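You operate a simulated robot arm through the tools that you are given. There is no shell and no other tool.

You are at the controls of a simulated robot arm. One attempt, no reset.

## Task
Move the orange hose from socket 3 to socket 1 and set the pressure dial to 4.
Fine: valve 3 shut and vented first; valve 1 opened after; leave the other valves and buttons.

Only the result counts: the job must be done as asked and must still hold three seconds after the hand-in. Knocking over, shifting, dropping, spilling or breaking anything else fails it.

## Robot
A 7-joint arm with a two-finger parallel gripper, fixed in place. Base frame: the origin is on the floor under the middle of its stand, x ahead of it, y to its left, z up. Readings come in m, degrees, newtons and seconds.
With the tool pointing down near the work surface it reaches from about 0.22 to 0.74 m from the base axis. Its first joint turns from -166.0 to 166.0 degrees. Payload 1.57 kg.
Tool frame: the origin (TCP) lies between the finger pads and is the grasp point; the fingertips stand 0.03 m ahead of it; z points along the fingers, y is the line along which they close. The gripper opens to 0.11 m. The fingers are 0.024 m wide and 0.012 m thick; the gripper's body (0.048 by 0.112 m) begins 0.078 m behind the TCP.
Orientation is told as [roll, pitch, yaw] about the base's x, y, z axes, in that order, counted from this pose: with the fingers straight down and closing along the base's y, the tool's x points along the base's -x, its y along +y and its z along -z.

## Interface
- The arm moves only by the tool drive_tool. Its argument "increments" is a list of rows, each a list of 7 numbers: the closure in counts, from 0 (fully open) to 255 (shut), then the shift along the tool's x, y, z in units of 50 mm (1.0 is 50 mm), then the turn, a rotation vector about the tool's x, y, z in units of 5 degrees (1.0 is 5 degrees). In form: [[claw, tx, ty, tz, ax, ay, az], ...]. A call has 1 to 20 rows; each row shifts and turns the commanded pose from where the row before left it, along the tool's axes as they then stand. A call with a number of a shift or a turn outside -1 to 1 is refused whole. Each row takes 0.2 s and may step no farther than 0.05 m and 8.6 degrees from the row before; otherwise, or with a gripper value out of range, the whole call is refused. Where a pose cannot be reached the arm comes as near as it can. A force on the tool above 80 N (or 10 N above the force at the start of the call, whichever is more), or a blocked arm, ends the call early, and 0.2 s more pass. Each finger travels about 0.045 m/s and halts on what it meets, pressing with about 43 N; the grip force reading is that of the motor and also rises with nothing between the fingers. The clock runs only during rows and for 0.2 s after the last one: add rows that do not move to give the fingers time. It gives the time, the measured TCP pose, the force on the tool (base axes), the opening and the grip force at its end, in the units of the frame above (readings bear some noise), with the torque about the TCP (base axes, N m) and any sound that the robot's microphone picked up.
- Cameras (640 x 400 px; columns grow to the right, rows downward): "scene" is fixed at [0.0404, -0.4967, 1.5761]; the picture's right is [0.44, -0.90, 0.00], its down [-0.54, -0.27, -0.80] and it looks along [0.71, 0.35, -0.61] (base axes); focal length 277 px, centre (320, 200). "wrist" rides on the gripper at [0.07, 0.016, -0.141] in the tool frame; the picture's right is [-0.23, 0.97, 0.00], its down [-0.86, -0.20, -0.48] and it looks along [-0.47, -0.11, 0.88] (tool axes); focal length 222 px, centre (320, 200).
- grab_frame(camera): a new picture of that camera. No time passes.
- lift_body(by): slides the trunk up (or, below 0, down) by that many m; the arm rides with it, the base frame stays. It gives what a move gives, with no picture.
- pixel_to_xyz(camera, pixels): there is no depth. For up to 12 entries [column, row, z] of the newest picture of that camera ("zoom" is the newest enlarged one), the place [x, y] in the base frame at which the ray of that pixel passes the height z, good to about 0.003 m, but the place of the scene camera against the robot may be out by one fixed shift of up to 0.018 m in any direction. No time passes.
- inspect(camera, box): a new picture of the part [left, top, right, bottom] of that camera's present view, enlarged. No time passes.
- close_job(): hands the job in; it is judged then, once.

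Leave the gripper open and the arm clear of the work at the hand-in unless told otherwise.

The tools are called after "Call:" as a command line: name --pt "numbers of a row" for each row, then --argument value for the rest, lists and objects as JSON in quotes. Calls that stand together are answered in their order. drive_tool: Moves the arm, as the interface text tells. Its arguments: {"type":"object","properties":{"increments":{"type":"array"}},"required":["increments"]} The other tools are called the same way: lift_body (by) moves the trunk up or down; grab_frame (camera) takes a picture; pixel_to_xyz (camera, pixels) gives the place at which the rays of pixels pass given heights; inspect (camera, box) takes an enlarged picture of a part of a camera's view; close_job () hands the job in.

At the start:

```text
clock: 0.0
ee_pos: [0.4031, -0.0377, 1.3813]
ee_rot: [-0.2, -1.8, 0.1]
wrist_force: [133.0, -6.4, -210.3]
ft_torque: [-1.39, 0.75, -1.04]
finger_gap: 0.1098
gripper_force: 0.1
trunk travel left (down, up): [-0.525, 0.065]
```

scene: 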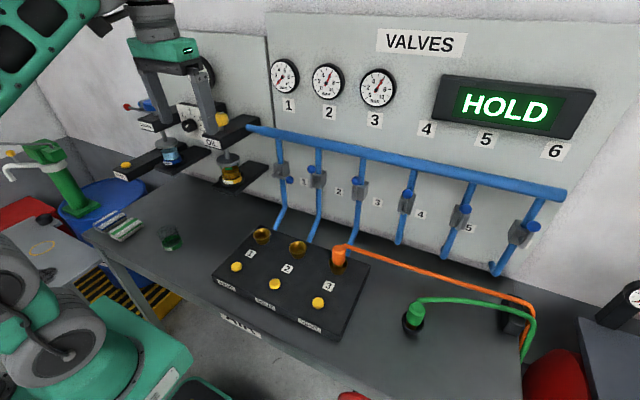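
wrist: 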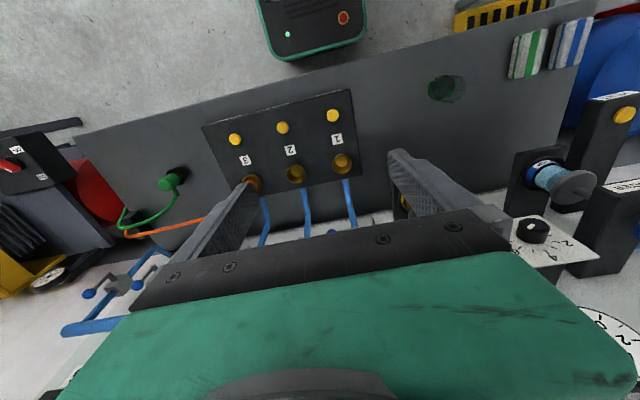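

I'll start by looking closely at the scene: the bench block with sockets and buttons, the valve row, the dial panel and the display.

Call:
inspect --camera "scene" --box '[200, 210, 400, 345]'

Call:
inspect --camera "scene" --box '[240, 110, 400, 220]'

Call:
inspect --camera "scene" --box '[380, 150, 580, 290]'

Call:
inspect --camera "scene" --box '[100, 50, 280, 200]'

Call:
inspect --camera "scene" --box '[260, 20, 420, 130]'

Call:
inspect --camera "wrist" --box '[480, 60, 640, 280]'

Call:
inspect --camera "wrist" --box '[190, 80, 380, 200]'

```text
2.96 times, centred on (300, 278) of scene
```

zoom: 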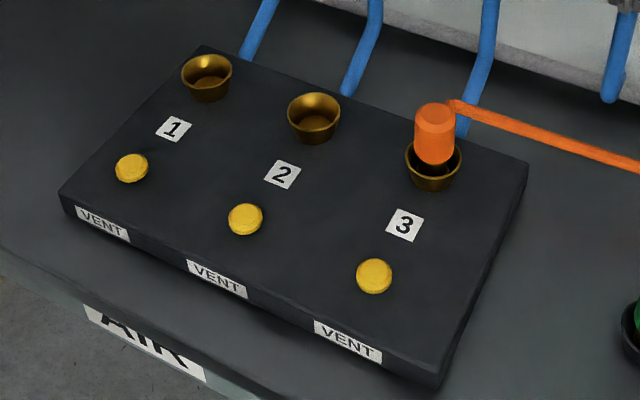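

```text
3.64 times, centred on (320, 165) of scene
```

zoom: 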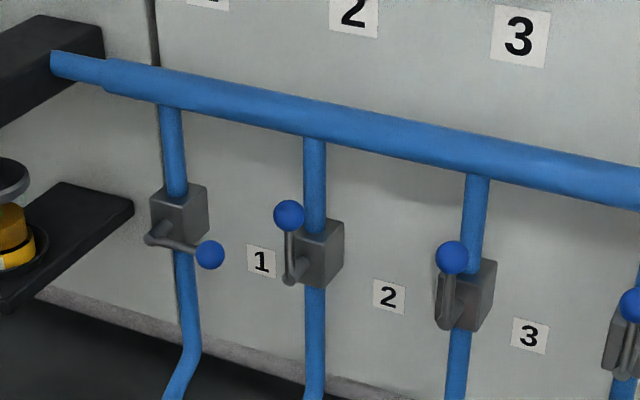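

```text
2.86 times, centred on (480, 220) of scene
```

zoom: 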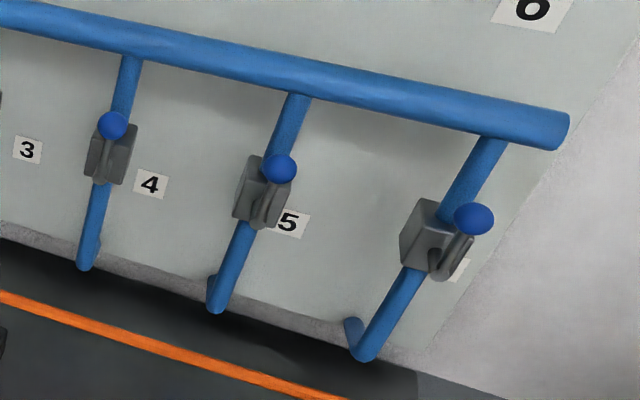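

```text
2.67 times, centred on (190, 125) of scene
```

zoom: 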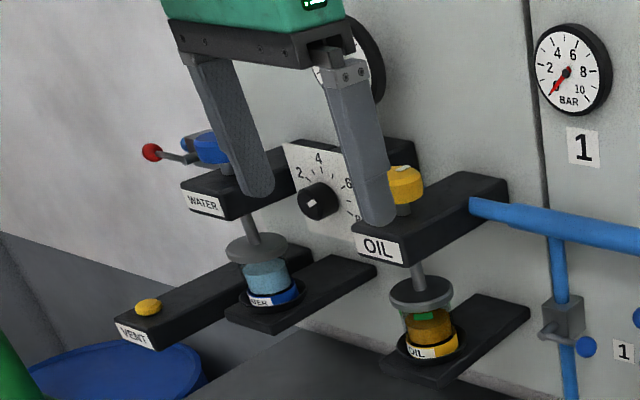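

```text
3.64 times, centred on (340, 75) of scene
```

zoom: 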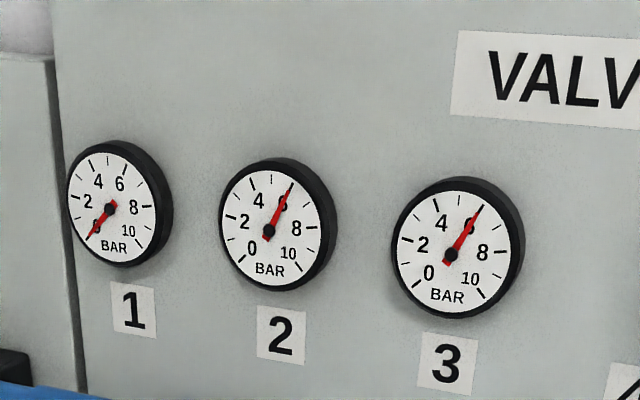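

```text
1.82 times, centred on (560, 170) of wrist
```

zoom: 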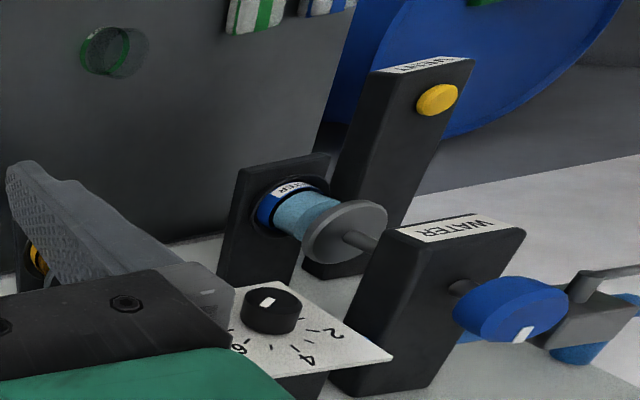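

```text
3.33 times, centred on (285, 140) of wrist
```

zoom: 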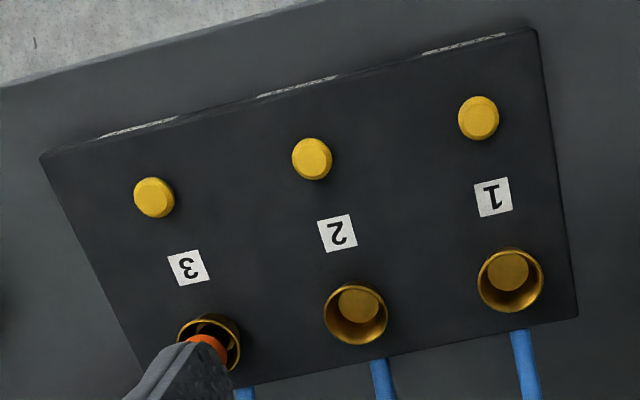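

The valve tags sit to the lower right of each valve. Valve 1's handle lies crosswise and gauge 1 reads 0, while valves 2 and 3 point along the pipe and read 6 bar. So crosswise looks shut. Now I'll triangulate heights from both cameras: socket 1 at scene (262,235) and wrist (342,162), and socket 2 at scene (297,247) and wrist (296,174).

Call:
grab_frame --camera "scene"

Call:
grab_frame --camera "wrist"

Call:
pixel_to_xyz --camera "scene" --pixels '[[262, 234, 0.7], [262, 234, 0.8], [262, 234, 0.9], [262, 234, 1.0], [297, 246, 0.7], [297, 246, 0.8], [297, 246, 0.9], [297, 246, 1.0]]'

Call:
pixel_to_xyz --camera "wrist" --pixels '[[342, 163, 0.7], [342, 163, 0.8], [342, 163, 0.9], [342, 163, 1.0], [296, 174, 0.7], [296, 174, 0.8], [296, 174, 0.9], [296, 174, 1.0]]'

```text
taken
```

scene: 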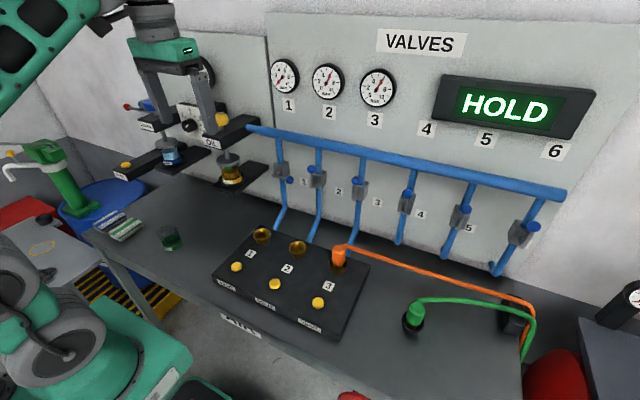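

```text
taken
```

wrist: 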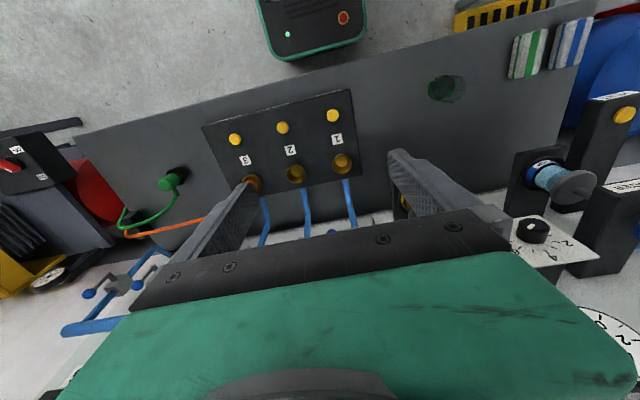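

```text
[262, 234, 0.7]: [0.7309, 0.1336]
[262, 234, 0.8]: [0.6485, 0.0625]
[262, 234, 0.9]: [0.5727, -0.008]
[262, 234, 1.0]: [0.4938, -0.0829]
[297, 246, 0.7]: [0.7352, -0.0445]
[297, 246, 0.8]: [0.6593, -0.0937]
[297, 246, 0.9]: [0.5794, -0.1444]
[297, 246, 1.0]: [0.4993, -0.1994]
```

```text
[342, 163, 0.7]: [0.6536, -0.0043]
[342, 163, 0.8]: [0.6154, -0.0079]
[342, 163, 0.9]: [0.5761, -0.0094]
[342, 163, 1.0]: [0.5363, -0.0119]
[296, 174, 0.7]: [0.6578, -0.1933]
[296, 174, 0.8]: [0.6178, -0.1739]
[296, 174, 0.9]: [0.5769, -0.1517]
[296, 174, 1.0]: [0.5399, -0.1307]
```

The socket rims are at about z=0.90, with socket 1 near (0.575, -0.009) and socket 2 near (0.578, -0.148). The start force reading of about 250 N looks strange, so I'll run one still row and check whether it persists.

Call:
drive_tool --pt "0 0 0 0 0 0 0"

```text
clock: 0.4
ee_pos: [0.4048, -0.0387, 1.3811]
ee_rot: [-0.2, -2.3, 0.0]
wrist_force: [42.5, 0.3, -65.3]
ft_torque: [-0.84, 0.07, -0.53]
finger_gap: 0.1098
gripper_force: 0.0
trunk travel left (down, up): [-0.525, 0.065]
```

The reading is falling, so it was a start-up transient. I'll run a few more still rows to let it settle.

Call:
drive_tool --pt "0 0 0 0 0 0 0" --pt "0 0 0 0 0 0 0" --pt "0 0 0 0 0 0 0"

```text
clock: 1.2
ee_pos: [0.4055, -0.0377, 1.3806]
ee_rot: [-0.2, -2.3, 0.1]
wrist_force: [41.2, 2.0, -65.6]
ft_torque: [-1.16, -0.06, -0.71]
finger_gap: 0.1099
gripper_force: 0.0
trunk travel left (down, up): [-0.525, 0.065]
```

The reading is steady at about 77 N with nothing visible touching the tool, so it may be a sensor offset. I'll make a small move, 10 mm up and 10 mm back, and see whether it changes.

Call:
drive_tool --pt "0 0.1 0 -0.1 0 0 0" --pt "0 0.1 0 -0.1 0 0 0" --pt "0 0 0 0 0 0 0"

```text
clock: 1.5
ee_pos: [0.4046, -0.0384, 1.3832]
ee_rot: [-0.3, -2.7, 0.2]
wrist_force: [16.3, 0.3, -22.8]
ft_torque: [-0.28, 0.24, -0.2]
finger_gap: 0.11
gripper_force: 0.1
trunk travel left (down, up): [-0.525, 0.065]
stopped in row 1: the force on the tool passed its limit at 100 N (the readings are from after the stop); the commanded pose is now the measured one
```

The call stopped: moving up and back raised the force, and the command was reset to the measured pose, leaving 28 N. I'll hold still once, then try moving forward and down, the way the force pushes.

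Call:
drive_tool --pt "0 0 0 0 0 0 0" --pt "0 0 0 0 0 0 0"

Call:
grab_frame --camera "scene"

Call:
grab_frame --camera "wrist"

```text
clock: 2.1
ee_pos: [0.4054, -0.0391, 1.3821]
ee_rot: [-0.3, -2.5, 0.0]
wrist_force: [26.0, 0.2, -37.5]
ft_torque: [-0.35, 0.1, -0.26]
finger_gap: 0.1104
gripper_force: 0.1
trunk travel left (down, up): [-0.525, 0.065]
```

```text
taken
```

scene: 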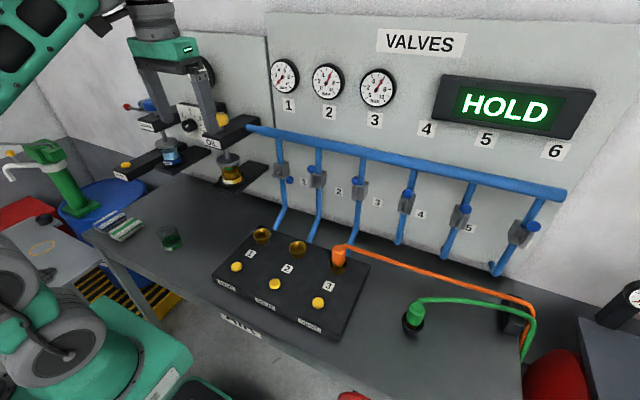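

```text
taken
```

wrist: 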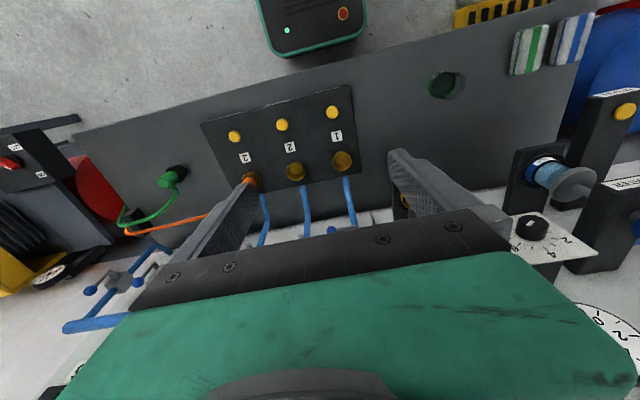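

Steady at 46 N and still pushing forward and down. I'll move 8 mm forward and 8 mm down, which should relieve it.

Call:
drive_tool --pt "0 -0.08 0 0.08 0 0 0" --pt "0 -0.08 0 0.08 0 0 0" --pt "0 0 0 0 0 0 0"

```text
clock: 2.9
ee_pos: [0.4131, -0.0385, 1.3749]
ee_rot: [-0.3, -2.4, 0.0]
wrist_force: [-0.8, -0.8, 0.1]
ft_torque: [-0.02, -0.03, 0.02]
finger_gap: 0.1101
gripper_force: 0.1
trunk travel left (down, up): [-0.525, 0.065]
```

The force is now zero, so that was contact, probably the arm folded on itself. From here I'll stay forward and lower. I estimate the valve balls at x≈0.70, z≈1.05–1.12, so I'll move 60 mm forward and 60 mm down in free air, then tilt the tool about 40° toward the wall to see the valves.

Call:
drive_tool --pt "0 -0.5 0 0.5 0 0 0" --pt "0 -0.5 0 0.5 0 0 0" --pt "0 0 0 0 0 0 0" --pt "0 0 0 0 0 -1 0" --pt "0 0 0 0 0 -1 0" --pt "0 0 0 0 0 -1 0" --pt "0 0 0 0 0 -1 0" --pt "0 0 0 0 0 0 0"

```text
clock: 4.7
ee_pos: [0.4649, -0.0387, 1.3272]
ee_rot: [-0.4, -22.5, 0.1]
wrist_force: [-0.1, 0.4, -0.9]
ft_torque: [0.01, -0.02, 0.0]
finger_gap: 0.11
gripper_force: 0.1
trunk travel left (down, up): [-0.525, 0.065]
```

That moved freely; pitch is now -22.5°. I'll carry on tilting to about -47° and take a picture.

Call:
drive_tool --pt "0 0 0 0 0 -1 0" --pt "0 0 0 0 0 -1 0" --pt "0 0 0 0 0 -1 0" --pt "0 0 0 0 0 -1 0" --pt "0 0 0 0 0 -1 0" --pt "0 0 0 0 0 0 0"

Call:
grab_frame --camera "wrist"

Call:
grab_frame --camera "scene"

```text
clock: 6.1
ee_pos: [0.464, -0.0307, 1.3659]
ee_rot: [-1.3, -45.1, -0.3]
wrist_force: [-0.2, 0.4, 0.6]
ft_torque: [-0.01, 0.0, 0.02]
finger_gap: 0.11
gripper_force: 0.0
out of reach, approached as far as the arm can: row 4, 5
trunk travel left (down, up): [-0.525, 0.065]
```

```text
taken
```

wrist: 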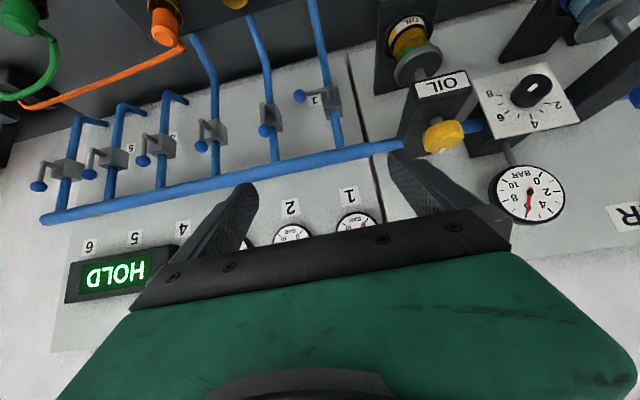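

```text
taken
```

scene: 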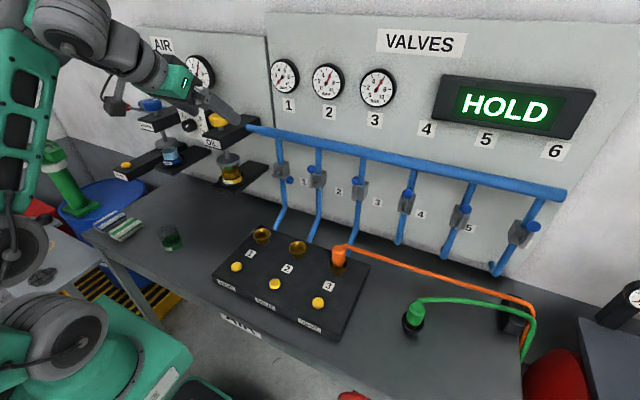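

This is a good, upside-down view of the valves and the dial. Rows 4 and 5 were out of reach at this height, so I'll need the trunk lower. I'll zoom in on the valves, the dial and the gauge.

Call:
inspect --camera "wrist" --box '[170, 50, 370, 175]'

Call:
inspect --camera "wrist" --box '[370, 0, 640, 230]'

Call:
inspect --camera "scene" --box '[100, 80, 260, 200]'

```text
3.20 times, centred on (270, 112) of wrist
```

zoom: 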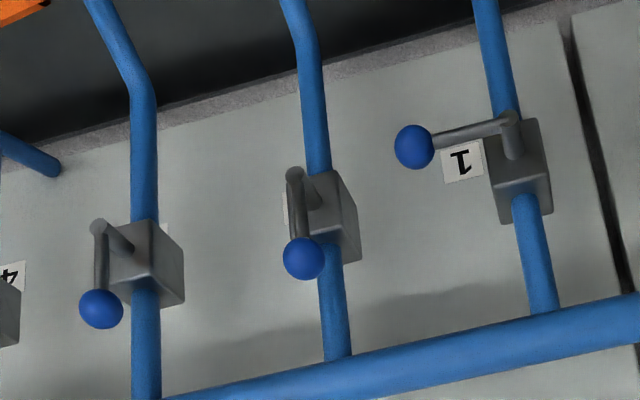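

```text
1.74 times, centred on (505, 115) of wrist
```

zoom: 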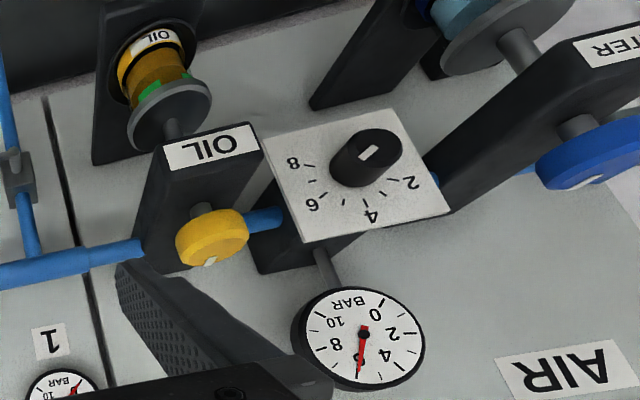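

```text
3.33 times, centred on (180, 140) of scene
```

zoom: 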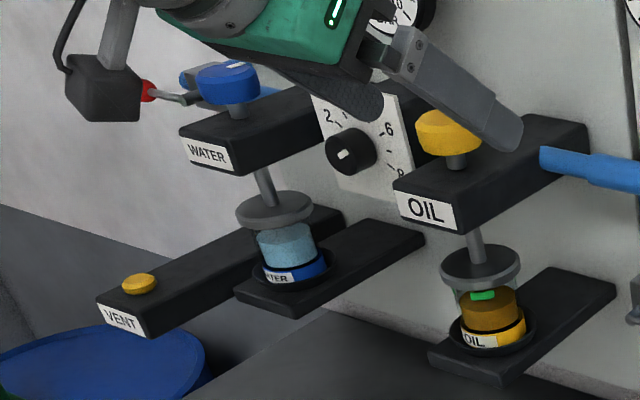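

I can read 2, 4, 6 and 8 on the dial plate. The AIR gauge needle points at 6, so the dial appears to be at 6. Next I'll triangulate the valve balls from both cameras: valve 1 at wrist (299.4,95.4) and scene (290,180), valve 2 at wrist (265,130) and scene (311.5,169), and valve 3 at wrist (201.6,145.8) and scene (356.3,180.7).

Call:
pixel_to_xyz --camera "wrist" --pixels '[[299.4, 95.4, 1.0], [299.4, 95.4, 1.05], [299.4, 95.4, 1.1], [265, 130.1, 1.05], [265, 130.1, 1.1], [265, 130.1, 1.15], [201.6, 145.8, 1.05], [201.6, 145.8, 1.1], [201.6, 145.8, 1.15], [329.4, 88.6, 1.0], [329.4, 88.6, 1.05], [329.4, 88.6, 1.1]]'

Call:
pixel_to_xyz --camera "scene" --pixels '[[290, 180, 1.0], [290, 180, 1.05], [290, 180, 1.1], [311.5, 169.1, 1.05], [311.5, 169.1, 1.1], [311.5, 169.1, 1.15], [356.3, 180.7, 1.05], [356.3, 180.7, 1.1], [356.3, 180.7, 1.15], [274.5, 176, 1.0], [274.5, 176, 1.05], [274.5, 176, 1.1]]'

```text
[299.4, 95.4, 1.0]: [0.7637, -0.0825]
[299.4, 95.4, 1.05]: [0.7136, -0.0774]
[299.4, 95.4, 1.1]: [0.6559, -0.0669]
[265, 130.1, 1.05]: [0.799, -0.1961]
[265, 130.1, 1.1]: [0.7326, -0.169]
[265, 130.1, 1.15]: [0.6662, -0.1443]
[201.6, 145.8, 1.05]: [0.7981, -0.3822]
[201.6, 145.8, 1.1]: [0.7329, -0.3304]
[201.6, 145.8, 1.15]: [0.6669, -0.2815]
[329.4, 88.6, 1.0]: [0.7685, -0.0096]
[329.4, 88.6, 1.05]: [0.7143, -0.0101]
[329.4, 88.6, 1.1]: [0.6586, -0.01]
```

```text
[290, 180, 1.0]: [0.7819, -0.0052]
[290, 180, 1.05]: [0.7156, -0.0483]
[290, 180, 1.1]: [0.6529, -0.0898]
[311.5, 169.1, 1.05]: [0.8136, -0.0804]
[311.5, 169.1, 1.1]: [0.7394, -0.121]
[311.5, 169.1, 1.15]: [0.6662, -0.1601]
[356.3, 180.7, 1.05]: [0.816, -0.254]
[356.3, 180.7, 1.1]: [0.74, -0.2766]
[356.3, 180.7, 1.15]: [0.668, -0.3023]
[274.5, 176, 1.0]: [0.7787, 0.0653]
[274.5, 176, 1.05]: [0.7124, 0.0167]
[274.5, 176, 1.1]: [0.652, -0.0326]
```

Both cameras agree on these positions:
- The valve pivots are at y≈-0.01, -0.15 and -0.29, with z≈1.077 and x≈0.684.
- Each lever is about 60 mm long. Valve 3's ball is up at (0.685, -0.292, 1.137), and valve 1's ball is off to the right at y≈-0.07.

The hand is in free air at (0.464, -0.031, 1.366). I'll move it toward y=-0.2, forward and down, then tilt it toward horizontal to see what it can reach.

Call:
drive_tool --pt "0 0 -0.8 0 0 0 0" --pt "0 0 -0.8 0 0 0 0" --pt "0 0 -0.8 0 0 0 0" --pt "0 0 -0.8 0 0 0 0" --pt "0 0 0 0.7 0 0 0" --pt "0 0 0 0.7 0 0 0" --pt "0 0 0 0 0 0 0"

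```text
clock: 7.7
ee_pos: [0.4154, -0.1114, 1.4009]
ee_rot: [-0.5, -46.8, 0.3]
wrist_force: [-0.4, 0.3, 0.7]
ft_torque: [-0.05, -0.05, 0.0]
finger_gap: 0.1097
gripper_force: 0.1
out of reach, approached as far as the arm can: row 1, 2, 3, 4, 5, 6
trunk travel left (down, up): [-0.525, 0.065]
```

At this trunk height the arm cannot hold the forward tilt lower down; it drifted up to z=1.40. The trunk has to come down. Below the hand at (0.415, -0.111) there is only the block at z≈0.9, so I'll lower it 0.25 m in two steps.

Call:
lift_body --by -0.12

Call:
lift_body --by -0.13

Call:
grab_frame --camera "scene"

```text
clock: 9.2
ee_pos: [0.4148, -0.1116, 1.281]
ee_rot: [-0.5, -46.9, 0.3]
wrist_force: [-0.5, 0.1, -0.1]
ft_torque: [0.03, 0.0, -0.01]
finger_gap: 0.1099
gripper_force: 0.1
trunk travel left (down, up): [-0.405, 0.185]
```

```text
clock: 10.8
ee_pos: [0.4151, -0.1124, 1.1509]
ee_rot: [-0.4, -46.9, 0.3]
wrist_force: [0.2, -0.3, -0.1]
ft_torque: [0.01, 0.0, 0.0]
finger_gap: 0.11
gripper_force: 0.0
trunk travel left (down, up): [-0.275, 0.315]
```

```text
taken
```

scene: 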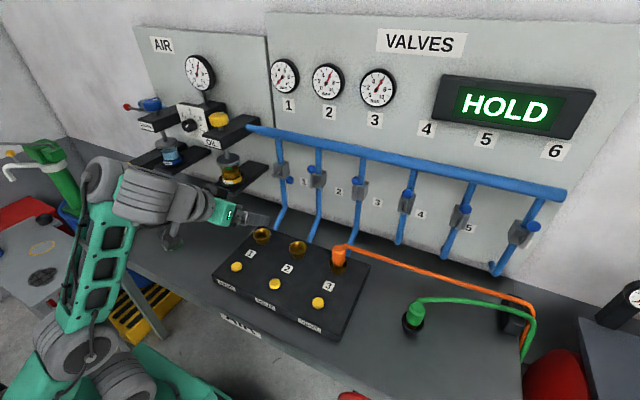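

Now the arm is out of the way of the dial. I'll zoom in on it.

Call:
inspect --camera "scene" --box '[160, 90, 240, 150]'

Call:
inspect --camera "scene" --box '[110, 30, 250, 200]'

Call:
grab_frame --camera "wrist"

```text
6.67 times, centred on (200, 120) of scene
```

zoom: 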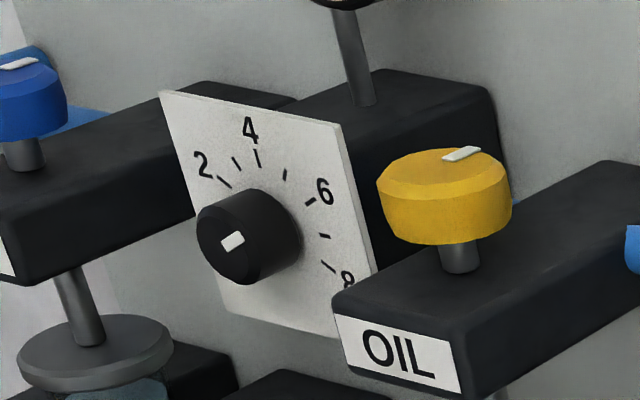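

```text
2.35 times, centred on (180, 115) of scene
```

zoom: 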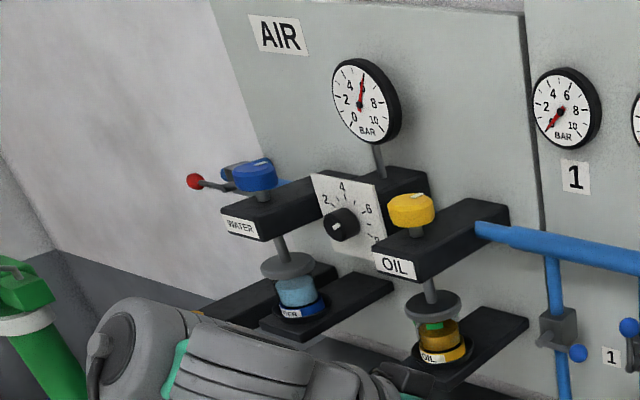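

```text
taken
```

wrist: 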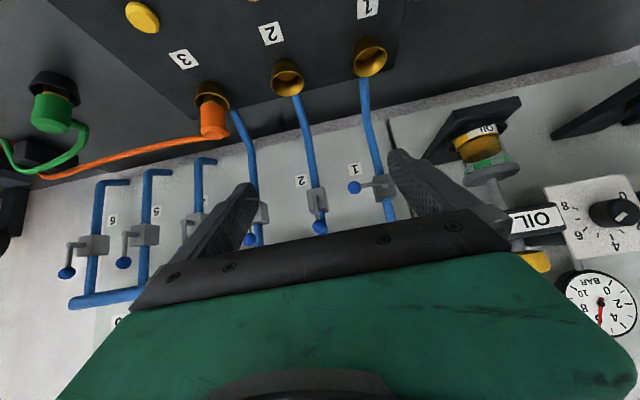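

The dial plate is now clear in the scene zoom. 4 is at the top, 2 is upper left, 6 is upper right and 8 is lower right, about 30° per bar. The white mark on the knob points to 6, so it needs about 60° counter-clockwise as seen from the robot. I'll zoom the wrist view to triangulate the dial and the OIL shelf next to it.

Call:
inspect --camera "wrist" --box '[480, 160, 640, 340]'

Call:
inspect --camera "wrist" --box '[180, 130, 420, 260]'

```text
2.22 times, centred on (560, 250) of wrist
```

zoom: 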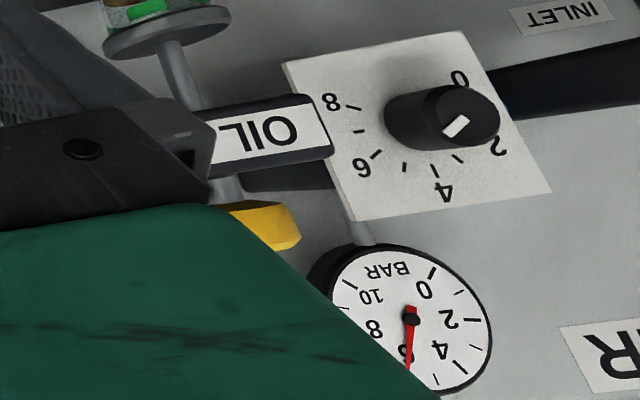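

```text
2.67 times, centred on (300, 195) of wrist
```

zoom: 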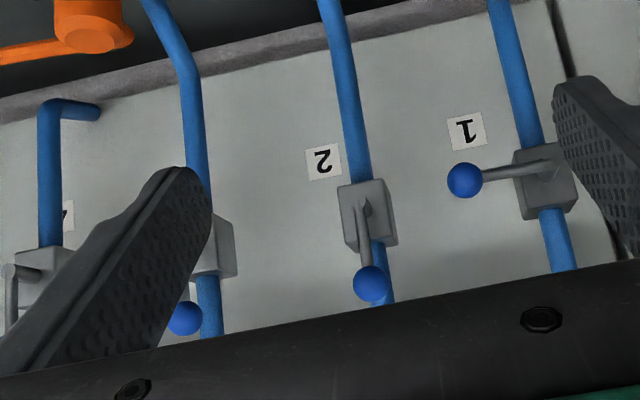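

I'll triangulate the dial plate's top corners, the knob face and the OIL label's left edge from both views.

Call:
pixel_to_xyz --camera "wrist" --pixels '[[627.6, 214, 1.2], [627.6, 214, 1.24], [664.5, 246.4, 1.24], [664.5, 246.4, 1.3], [577.1, 259, 1.24], [577.1, 259, 1.3], [562.3, 229.7, 1.16], [562.3, 229.7, 1.22]]'

Call:
pixel_to_xyz --camera "scene" --pixels '[[185.9, 126.7, 1.2], [185.9, 126.7, 1.24], [176, 103.8, 1.24], [176, 103.8, 1.3], [202.7, 108.3, 1.24], [202.7, 108.3, 1.3], [202.2, 136.9, 1.16], [202.2, 136.9, 1.22]]'

```text
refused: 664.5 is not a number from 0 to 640
```

```text
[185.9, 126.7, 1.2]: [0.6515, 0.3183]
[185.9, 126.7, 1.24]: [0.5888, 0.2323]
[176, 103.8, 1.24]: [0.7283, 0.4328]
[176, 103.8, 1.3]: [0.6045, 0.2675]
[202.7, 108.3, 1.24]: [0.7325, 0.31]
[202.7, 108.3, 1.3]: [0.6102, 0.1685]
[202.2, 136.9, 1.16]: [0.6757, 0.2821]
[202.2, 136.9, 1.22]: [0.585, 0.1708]
```

Call:
pixel_to_xyz --camera "wrist" --pixels '[[627.6, 214, 1.18], [627.6, 214, 1.2], [627.6, 214, 1.22], [577.1, 259, 1.24], [577.1, 259, 1.27], [577.1, 259, 1.3], [562.3, 229.7, 1.16], [562.3, 229.7, 1.19], [562.3, 229.7, 1.22]]'

```text
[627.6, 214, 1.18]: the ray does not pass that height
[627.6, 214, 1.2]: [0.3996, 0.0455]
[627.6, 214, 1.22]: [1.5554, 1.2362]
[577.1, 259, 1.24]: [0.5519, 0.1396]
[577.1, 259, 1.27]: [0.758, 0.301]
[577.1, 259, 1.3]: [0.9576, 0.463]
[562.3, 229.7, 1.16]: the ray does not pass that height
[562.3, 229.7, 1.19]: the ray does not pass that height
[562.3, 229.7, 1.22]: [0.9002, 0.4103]
```

Results of the triangulation:
- **Dial:** the knob face is near (0.643, 0.30, 1.204), and its plate is at x≈0.69.
- **OIL shelf:** it ends at y≈0.20, so there is room for the hand beside it.

Valve 3 comes first. I'll close the fingers to use as a poker and tilt the tool to about -80° pitch in place, in free air.

Call:
drive_tool --pt "255 0 0 0 0 -0.95 0" --pt "255 0 0 0 0 -0.95 0" --pt "255 0 0 0 0 -0.95 0" --pt "255 0 0 0 0 -0.95 0" --pt "255 0 0 0 0 -0.95 0" --pt "255 0 0 0 0 -0.95 0" --pt "255 0 0 0 0 -0.95 0" --pt "255 0 0 0 0 0 0"

```text
clock: 11.4
ee_pos: [0.4296, -0.129, 1.1057]
ee_rot: [-1.1, -42.9, -7.9]
wrist_force: [-0.5, -0.3, 0.1]
ft_torque: [0.0, 0.0, 0.01]
finger_gap: 0.056
gripper_force: 0.2
out of reach, approached as far as the arm can: row 1, 2, 3
trunk travel left (down, up): [-0.275, 0.315]
stopped in row 3: the arm was blocked; the commanded pose is now the measured one
```

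It's too close to the body to tilt more here: out of reach, with the yaw slipping to -8°. I'll move forward 0.1 m and up 0.05 m in free air first, then tilt.

Call:
drive_tool --pt "255 -0.535 0 0.16 0 0 0" --pt "255 -0.535 0 0.16 0 0 0" --pt "255 -0.535 0 0.16 0 0 0" --pt "255 -0.535 0 0.16 0 0 0" --pt "255 0 0 0 0 0 0"

```text
clock: 12.6
ee_pos: [0.508, -0.1367, 1.1713]
ee_rot: [-0.8, -44.2, -8.0]
wrist_force: [0.5, -0.9, 0.2]
ft_torque: [-0.01, 0.0, -0.02]
finger_gap: 0.0002
gripper_force: 21.3
out of reach, approached as far as the arm can: row 1, 2
trunk travel left (down, up): [-0.275, 0.315]
```

It's now at (0.508, -0.137, 1.171) with the fingers closed. I'll tilt further in small steps and see whether the arm follows.

Call:
drive_tool --pt "255 0 0 0 0 -0.9 0" --pt "255 0 0 0 0 -0.9 0" --pt "255 0 0 0 0 -0.9 0" --pt "255 0 0 0 0 0 0"

```text
clock: 13.6
ee_pos: [0.4857, -0.1076, 1.2685]
ee_rot: [-1.4, -56.5, -7.7]
wrist_force: [-0.4, 0.5, 0.6]
ft_torque: [0.01, -0.02, 0.0]
finger_gap: 0.0
gripper_force: 21.4
out of reach, approached as far as the arm can: row 1, 2, 3
trunk travel left (down, up): [-0.275, 0.315]
```

More tilt needs the arm to work higher relative to its base; it rose to z=1.27. I'll lower the trunk another 0.15 m, which puts the fingers at about z=1.12, well clear of the block.

Call:
lift_body --by -0.15

Call:
grab_frame --camera "scene"

```text
clock: 15.3
ee_pos: [0.4858, -0.1081, 1.1184]
ee_rot: [-1.4, -56.6, -7.8]
wrist_force: [-0.5, 1.1, -0.1]
ft_torque: [0.01, -0.03, -0.01]
finger_gap: 0.0002
gripper_force: 20.9
trunk travel left (down, up): [-0.125, 0.465]
```

```text
taken
```

scene: 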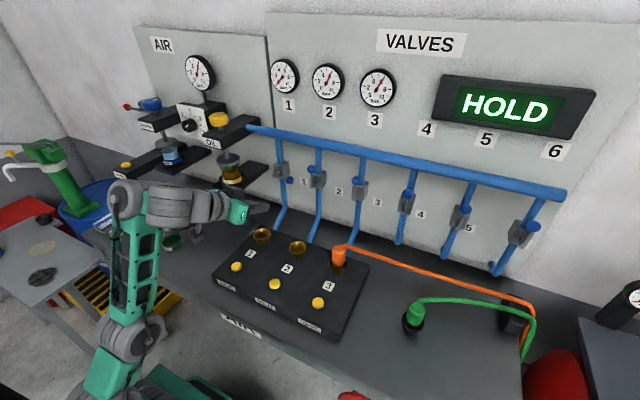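

The arm now has a comfortable elbow-forward pose. I'll move sideways to about (0.52, -0.25, 1.14), still well short of the valve levers at x=0.684.

Call:
drive_tool --pt "255 -0.2375 -0.68 0.16 0 0 0" --pt "255 -0.2375 -0.68 0.16 0 0 0" --pt "255 -0.2375 -0.68 0.16 0 0 0" --pt "255 -0.2375 -0.68 0.16 0 0 0" --pt "255 0 0 0 0 0 0"

```text
clock: 16.6
ee_pos: [0.514, -0.2373, 1.138]
ee_rot: [-1.3, -56.7, -7.8]
wrist_force: [0.2, 0.2, 0.9]
ft_torque: [-0.02, 0.0, 0.02]
finger_gap: 0.0
gripper_force: 20.8
out of reach, approached as far as the arm can: row 4
trunk travel left (down, up): [-0.125, 0.465]
```

I'll go 60 mm forward, leaving the tips still about 85 mm short of the balls, and tilt about 13° more.

Call:
drive_tool --pt "255 -0.327 0.08 0.496 0 0 0" --pt "255 -0.327 0.08 0.496 0 0 0" --pt "255 0 0 0 0 -0.9 0" --pt "255 0 0 0 0 -0.9 0" --pt "255 0 0 0 0 -0.9 0" --pt "255 0 0 0 0 0 0"

Call:
grab_frame --camera "wrist"

Call:
grab_frame --camera "scene"

```text
clock: 17.9
ee_pos: [0.5312, -0.2224, 1.1348]
ee_rot: [-1.9, -64.1, -7.3]
wrist_force: [-0.5, 0.9, -1.2]
ft_torque: [0.04, -0.02, 0.02]
finger_gap: 0.0
gripper_force: 21.5
out of reach, approached as far as the arm can: row 1, 2, 4, 5
trunk travel left (down, up): [-0.125, 0.465]
```

```text
taken
```

wrist: 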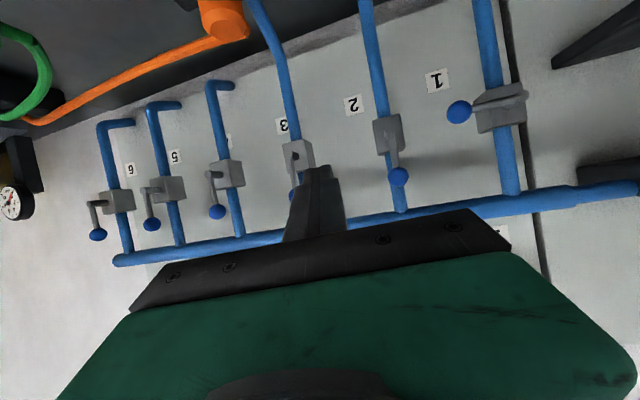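

```text
taken
```

scene: 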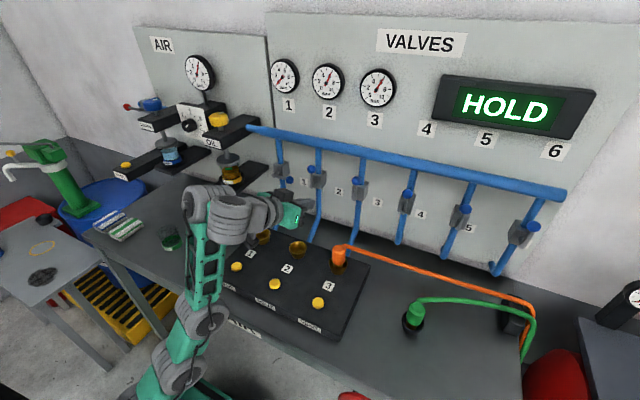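

The arm is at its limit with this much tilt: it stopped at x≈0.531 and pitch -64°. A gentler tilt will work too, because the side of the closed fingers can push the ball. I'll bring the pitch back to about -40° and then test the forward reach.

Call:
drive_tool --pt "255 0 0 0 0 0.95 0" --pt "255 0 0 0 0 0.95 0" --pt "255 0 0 0 0 0.95 0" --pt "255 0 0 0 0 0.95 0" --pt "255 0 0 0 0 0.95 0" --pt "255 0 0 0 0 0 0"

```text
clock: 19.4
ee_pos: [0.5157, -0.2239, 1.1148]
ee_rot: [-1.2, -42.7, -8.3]
wrist_force: [-0.2, 0.2, -0.6]
ft_torque: [-0.01, 0.0, -0.02]
finger_gap: 0.0001
gripper_force: 21.5
out of reach, approached as far as the arm can: row 3, 4
trunk travel left (down, up): [-0.125, 0.465]
```

Pitch is -42.7°. I'll test a forward reach of +60 mm in x and +30 mm in z.

Call:
drive_tool --pt "255 -0.427 0.058 0.121 0 0 0" --pt "255 -0.427 0.058 0.121 0 0 0" --pt "255 -0.427 0.058 0.121 0 0 0" --pt "255 0 0 0 0 0 0"

```text
clock: 20.4
ee_pos: [0.5216, -0.2272, 1.0975]
ee_rot: [-1.2, -40.4, -8.4]
wrist_force: [0.3, -0.3, -0.1]
ft_torque: [-0.01, 0.0, 0.03]
finger_gap: 0.0
gripper_force: 21.1
out of reach, approached as far as the arm can: row 1, 2, 3
trunk travel left (down, up): [-0.125, 0.465]
```

That's the full-stretch limit, since the arm sank instead of going forward; the shoulder is now too low. I'll raise the trunk 0.15 m. The path above the hand is clear at x=0.52.

Call:
lift_body --by 0.15

Call:
drive_tool --pt "255 0 0 0.4 0 0 0" --pt "255 0 0 0.4 0 0 0" --pt "255 0 0 0.4 0 0 0" --pt "255 0 0 0 0 0 0"

```text
clock: 22.1
ee_pos: [0.5208, -0.2278, 1.2492]
ee_rot: [-1.1, -40.4, -8.3]
wrist_force: [-0.6, 0.3, 0.8]
ft_torque: [0.03, 0.0, -0.01]
finger_gap: 0.0001
gripper_force: 21.2
trunk travel left (down, up): [-0.275, 0.315]
```

```text
clock: 23.1
ee_pos: [0.5636, -0.2377, 1.2083]
ee_rot: [-1.1, -40.4, -8.4]
wrist_force: [-0.4, 0.4, -0.5]
ft_torque: [0.02, -0.03, 0.04]
finger_gap: 0.0001
gripper_force: 21.1
out of reach, approached as far as the arm can: row 3
trunk travel left (down, up): [-0.275, 0.315]
```

It moved forward to (0.564, -0.238, 1.208) and is marginal again. I'll try +50 mm in x and -50 mm in z.

Call:
drive_tool --pt "255 -0.053 0.073 0.7 0 0 0" --pt "255 -0.053 0.073 0.7 0 0 0" --pt "255 0 0 0 0 0 0"

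Call:
grab_frame --camera "scene"

```text
clock: 23.9
ee_pos: [0.6179, -0.2411, 1.1622]
ee_rot: [-1.0, -40.4, -8.3]
wrist_force: [0.0, -0.1, -0.4]
ft_torque: [-0.02, 0.01, 0.0]
finger_gap: 0.0001
gripper_force: 21.6
out of reach, approached as far as the arm can: row 1
trunk travel left (down, up): [-0.275, 0.315]
```

```text
taken
```

scene: 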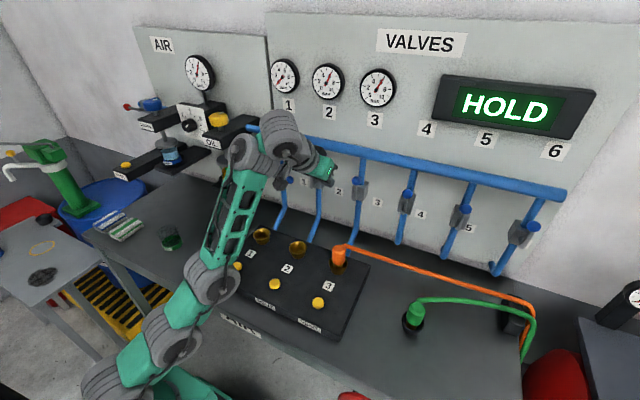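

That worked, but the arm looks nearly straight. I'll raise the trunk another 0.1 m; the tips at x≈0.64 stay clear of the main pipe at x≈0.75. Then I'll come back down toward the valve.

Call:
lift_body --by 0.1

Call:
drive_tool --pt "255 0.2592 0 0.3046 0 0 0" --pt "255 0.2592 0 0.3046 0 0 0" --pt "255 0.2592 0 0.3046 0 0 0" --pt "255 0.2592 0 0.3046 0 0 0" --pt "255 0 0 0 0 0 0"

Call:
grab_frame --camera "wrist"

Call:
grab_frame --camera "scene"

```text
clock: 25.2
ee_pos: [0.6164, -0.2407, 1.2623]
ee_rot: [-1.0, -40.4, -8.3]
wrist_force: [-0.9, -0.2, 0.1]
ft_torque: [0.0, 0.0, 0.0]
finger_gap: 0.0002
gripper_force: 20.9
trunk travel left (down, up): [-0.375, 0.215]
```

```text
clock: 26.4
ee_pos: [0.6252, -0.247, 1.191]
ee_rot: [-1.0, -40.3, -8.3]
wrist_force: [0.4, -0.9, 0.3]
ft_torque: [0.0, -0.01, 0.06]
finger_gap: 0.0001
gripper_force: 21.1
out of reach, approached as far as the arm can: row 1, 2
trunk travel left (down, up): [-0.375, 0.215]
```

```text
taken
```

wrist: 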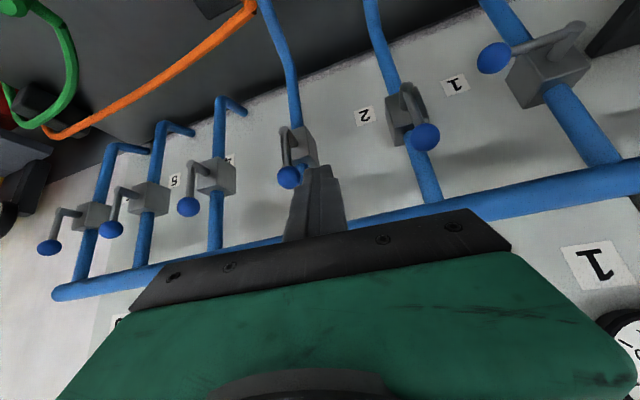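

```text
taken
```

scene: 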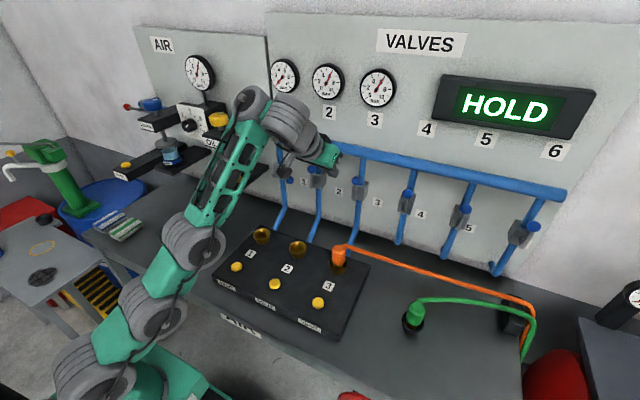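

Now at (0.625, -0.247, 1.191). In the wrist picture valve 3's ball is at (289,177), just left of the fingertips, which means the tips are on its +y side. I'll check the ball positions from this pose.

Call:
pixel_to_xyz --camera "wrist" --pixels '[[289, 177, 1.12], [289, 177, 1.137], [289, 177, 1.15], [425, 137, 1.12], [425, 137, 1.137], [425, 137, 1.15], [290, 134, 1.077], [189, 207, 1.137], [493, 57, 1.077]]'

Call:
inspect --camera "wrist" --box '[240, 100, 400, 220]'

```text
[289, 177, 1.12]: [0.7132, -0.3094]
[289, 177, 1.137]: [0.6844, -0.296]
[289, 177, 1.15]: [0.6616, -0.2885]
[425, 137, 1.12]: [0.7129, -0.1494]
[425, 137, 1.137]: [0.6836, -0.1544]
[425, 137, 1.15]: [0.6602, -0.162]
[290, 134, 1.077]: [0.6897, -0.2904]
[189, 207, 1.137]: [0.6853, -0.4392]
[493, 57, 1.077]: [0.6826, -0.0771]
```

```text
3.33 times, centred on (320, 160) of wrist
```

zoom: 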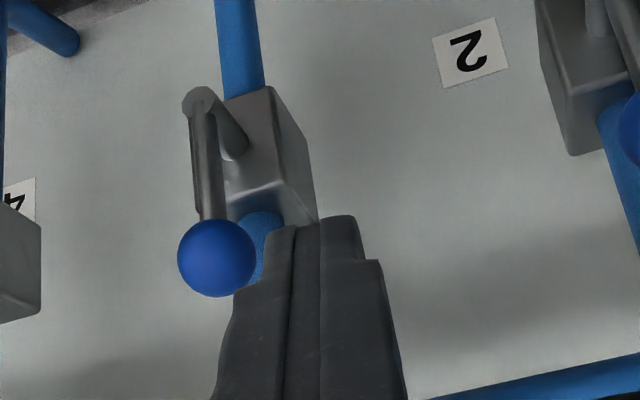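

The ball is at (0.684, -0.295, 1.137) with radius about 13 mm, and the pivot is at (≈0.69, -0.29, 1.077). I'll bring the tip alongside the ball on its +y side, leaving about 20 mm clear.

Call:
drive_tool --pt "255 -0.063 0.038 0.395 0 0 0" --pt "255 -0.063 0.038 0.395 0 0 0" --pt "255 -0.062 0.038 0.395 0 0 0" --pt "255 0 0 0 0 0 0"

Call:
inspect --camera "wrist" --box '[240, 80, 400, 200]'

Call:
inspect --camera "scene" --box '[260, 110, 420, 230]'

```text
clock: 27.4
ee_pos: [0.669, -0.2492, 1.1503]
ee_rot: [-1.2, -40.2, -8.4]
wrist_force: [0.1, -0.3, 0.2]
ft_torque: [-0.03, 0.02, -0.02]
finger_gap: 0.0
gripper_force: 21.0
trunk travel left (down, up): [-0.375, 0.215]
```

```text
3.33 times, centred on (320, 140) of wrist
```

zoom: 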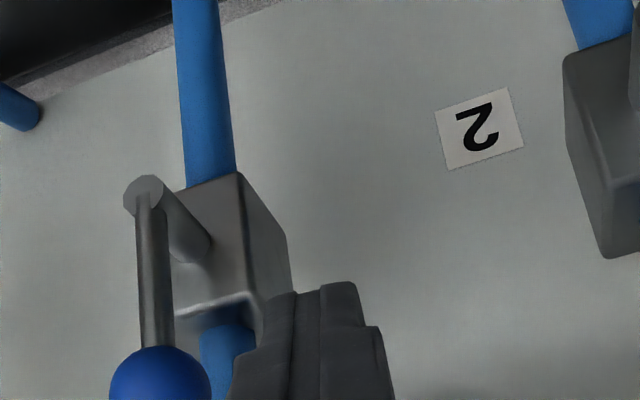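

```text
3.33 times, centred on (340, 170) of scene
```

zoom: 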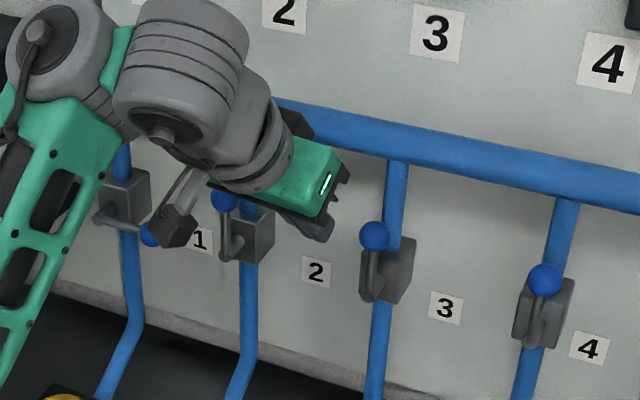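

I'm alongside the ball with no contact. Valve 3's lever should swing from up to right, toward -y, so I'll push the ball along that arc for about the first 60°, in small steps.

Call:
drive_tool --pt "255 -0.019 -0.168 0.016 0 0 0" --pt "255 -0.019 -0.168 0.016 0 0 0" --pt "255 -0.0065 -0.173 0.032 0 0 0" --pt "255 -0.0065 -0.173 0.032 0 0 0" --pt "255 0.038 -0.183 0.086 0 0 0" --pt "255 0.038 -0.183 0.086 0 0 0" --pt "255 0.063 -0.128 0.103 0 0 0" --pt "255 0.063 -0.128 0.103 0 0 0"

Call:
inspect --camera "wrist" --box '[200, 60, 400, 200]'

Call:
inspect --camera "scene" --box '[260, 30, 440, 230]'

```text
clock: 29.2
ee_pos: [0.6696, -0.2492, 1.1502]
ee_rot: [-1.2, -40.1, -8.3]
wrist_force: [0.9, 0.3, 0.4]
ft_torque: [-0.02, 0.01, -0.02]
finger_gap: 0.0001
gripper_force: 21.5
out of reach, approached as far as the arm can: row 1, 2, 3, 4, 5, 6, 7, 8
trunk travel left (down, up): [-0.375, 0.215]
```

```text
2.86 times, centred on (300, 130) of wrist
```

zoom: 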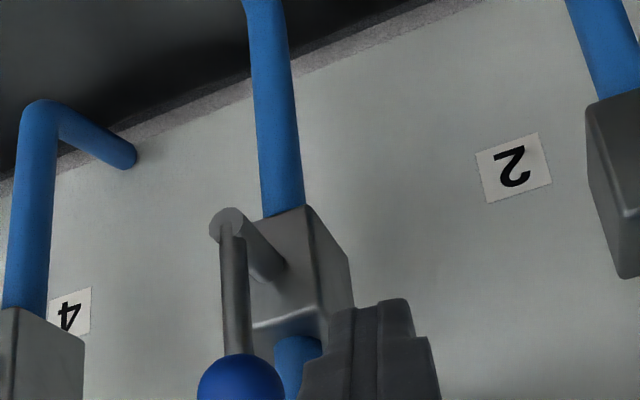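

```text
2.00 times, centred on (350, 130) of scene
```

zoom: 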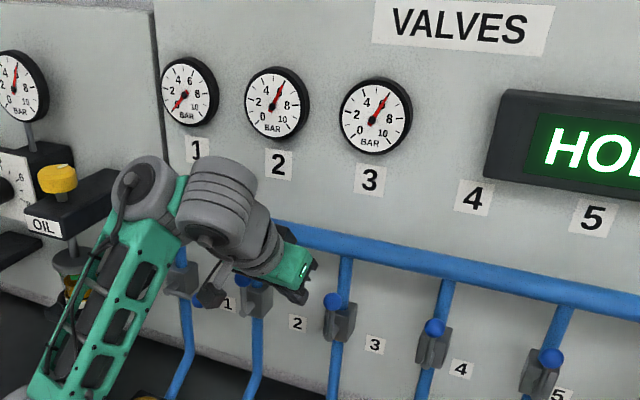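

The arm didn't move; it is fully stretched here, since going toward -y increases the radius. The shoulder must be higher. I'll back off 50 mm, raise the trunk 0.15 m and come back down.

Call:
drive_tool --pt "255 0.247 -0.073 -0.473 0 0 0" --pt "255 0.247 -0.073 -0.473 0 0 0" --pt "255 0 0 0 0 0 0"

Call:
lift_body --by 0.15

```text
clock: 30.0
ee_pos: [0.6315, -0.2554, 1.1791]
ee_rot: [-1.0, -40.2, -8.3]
wrist_force: [0.4, -0.6, 0.5]
ft_torque: [0.0, 0.0, 0.01]
finger_gap: 0.0001
gripper_force: 21.2
out of reach, approached as far as the arm can: row 2
trunk travel left (down, up): [-0.375, 0.215]
```

```text
clock: 31.8
ee_pos: [0.6316, -0.2561, 1.3307]
ee_rot: [-1.0, -40.4, -8.3]
wrist_force: [0.0, 0.1, -0.3]
ft_torque: [0.01, -0.03, -0.01]
finger_gap: 0.0001
gripper_force: 20.9
trunk travel left (down, up): [-0.525, 0.065]
```

Now at z=1.331 with the trunk back at its starting height. I'll go straight down 0.15 m.

Call:
drive_tool --pt "255 0.389 0 0.457 0 0 0" --pt "255 0.389 0 0.457 0 0 0" --pt "255 0.389 0 0.457 0 0 0" --pt "255 0.389 0 0.457 0 0 0" --pt "255 0.389 0 0.457 0 0 0" --pt "255 0 0 0 0 0 0"

Call:
grab_frame --camera "scene"

```text
clock: 33.2
ee_pos: [0.6571, -0.2708, 1.262]
ee_rot: [-0.8, -38.6, -8.4]
wrist_force: [0.0, -0.3, 0.6]
ft_torque: [0.01, 0.03, -0.01]
finger_gap: 0.0001
gripper_force: 21.1
out of reach, approached as far as the arm can: row 1, 2, 3, 4, 5
trunk travel left (down, up): [-0.525, 0.065]
```

```text
taken
```

scene: 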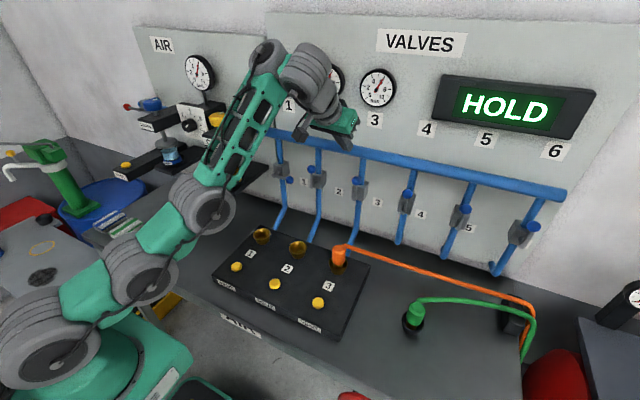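

The limit isn't plain reach. With the forward tilt the elbow has swung low and the arm sits near-straight in an awkward posture. At the start, with the tool down and elbow up, it had plenty of range, so I'll work the valves with the tool almost vertical instead. First I'll back off into free air and un-tilt.

Call:
drive_tool --pt "255 0.2425 0.175 -0.535 0 0 0" --pt "255 0.2425 0.175 -0.535 0 0 0" --pt "255 0.2425 0.175 -0.535 0 0 0" --pt "255 0.2425 0.175 -0.535 0 0 0" --pt "255 0 0 0 0 0.95 0" --pt "255 0 0 0 0 0.95 0" --pt "255 0 0 0 0 0.95 0" --pt "255 0 0 0 0 0.95 0" --pt "255 0 0 0 0 0 0"

Call:
grab_frame --camera "scene"

```text
clock: 35.2
ee_pos: [0.5989, -0.2518, 1.3378]
ee_rot: [-0.7, -21.2, -8.6]
wrist_force: [-0.5, -0.1, -0.3]
ft_torque: [0.03, 0.0, 0.01]
finger_gap: 0.0
gripper_force: 21.5
out of reach, approached as far as the arm can: row 1, 2, 3, 4, 8
trunk travel left (down, up): [-0.525, 0.065]
```

```text
taken
```

scene: 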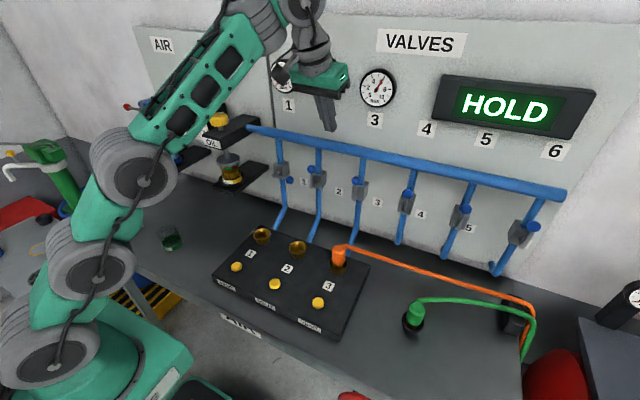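

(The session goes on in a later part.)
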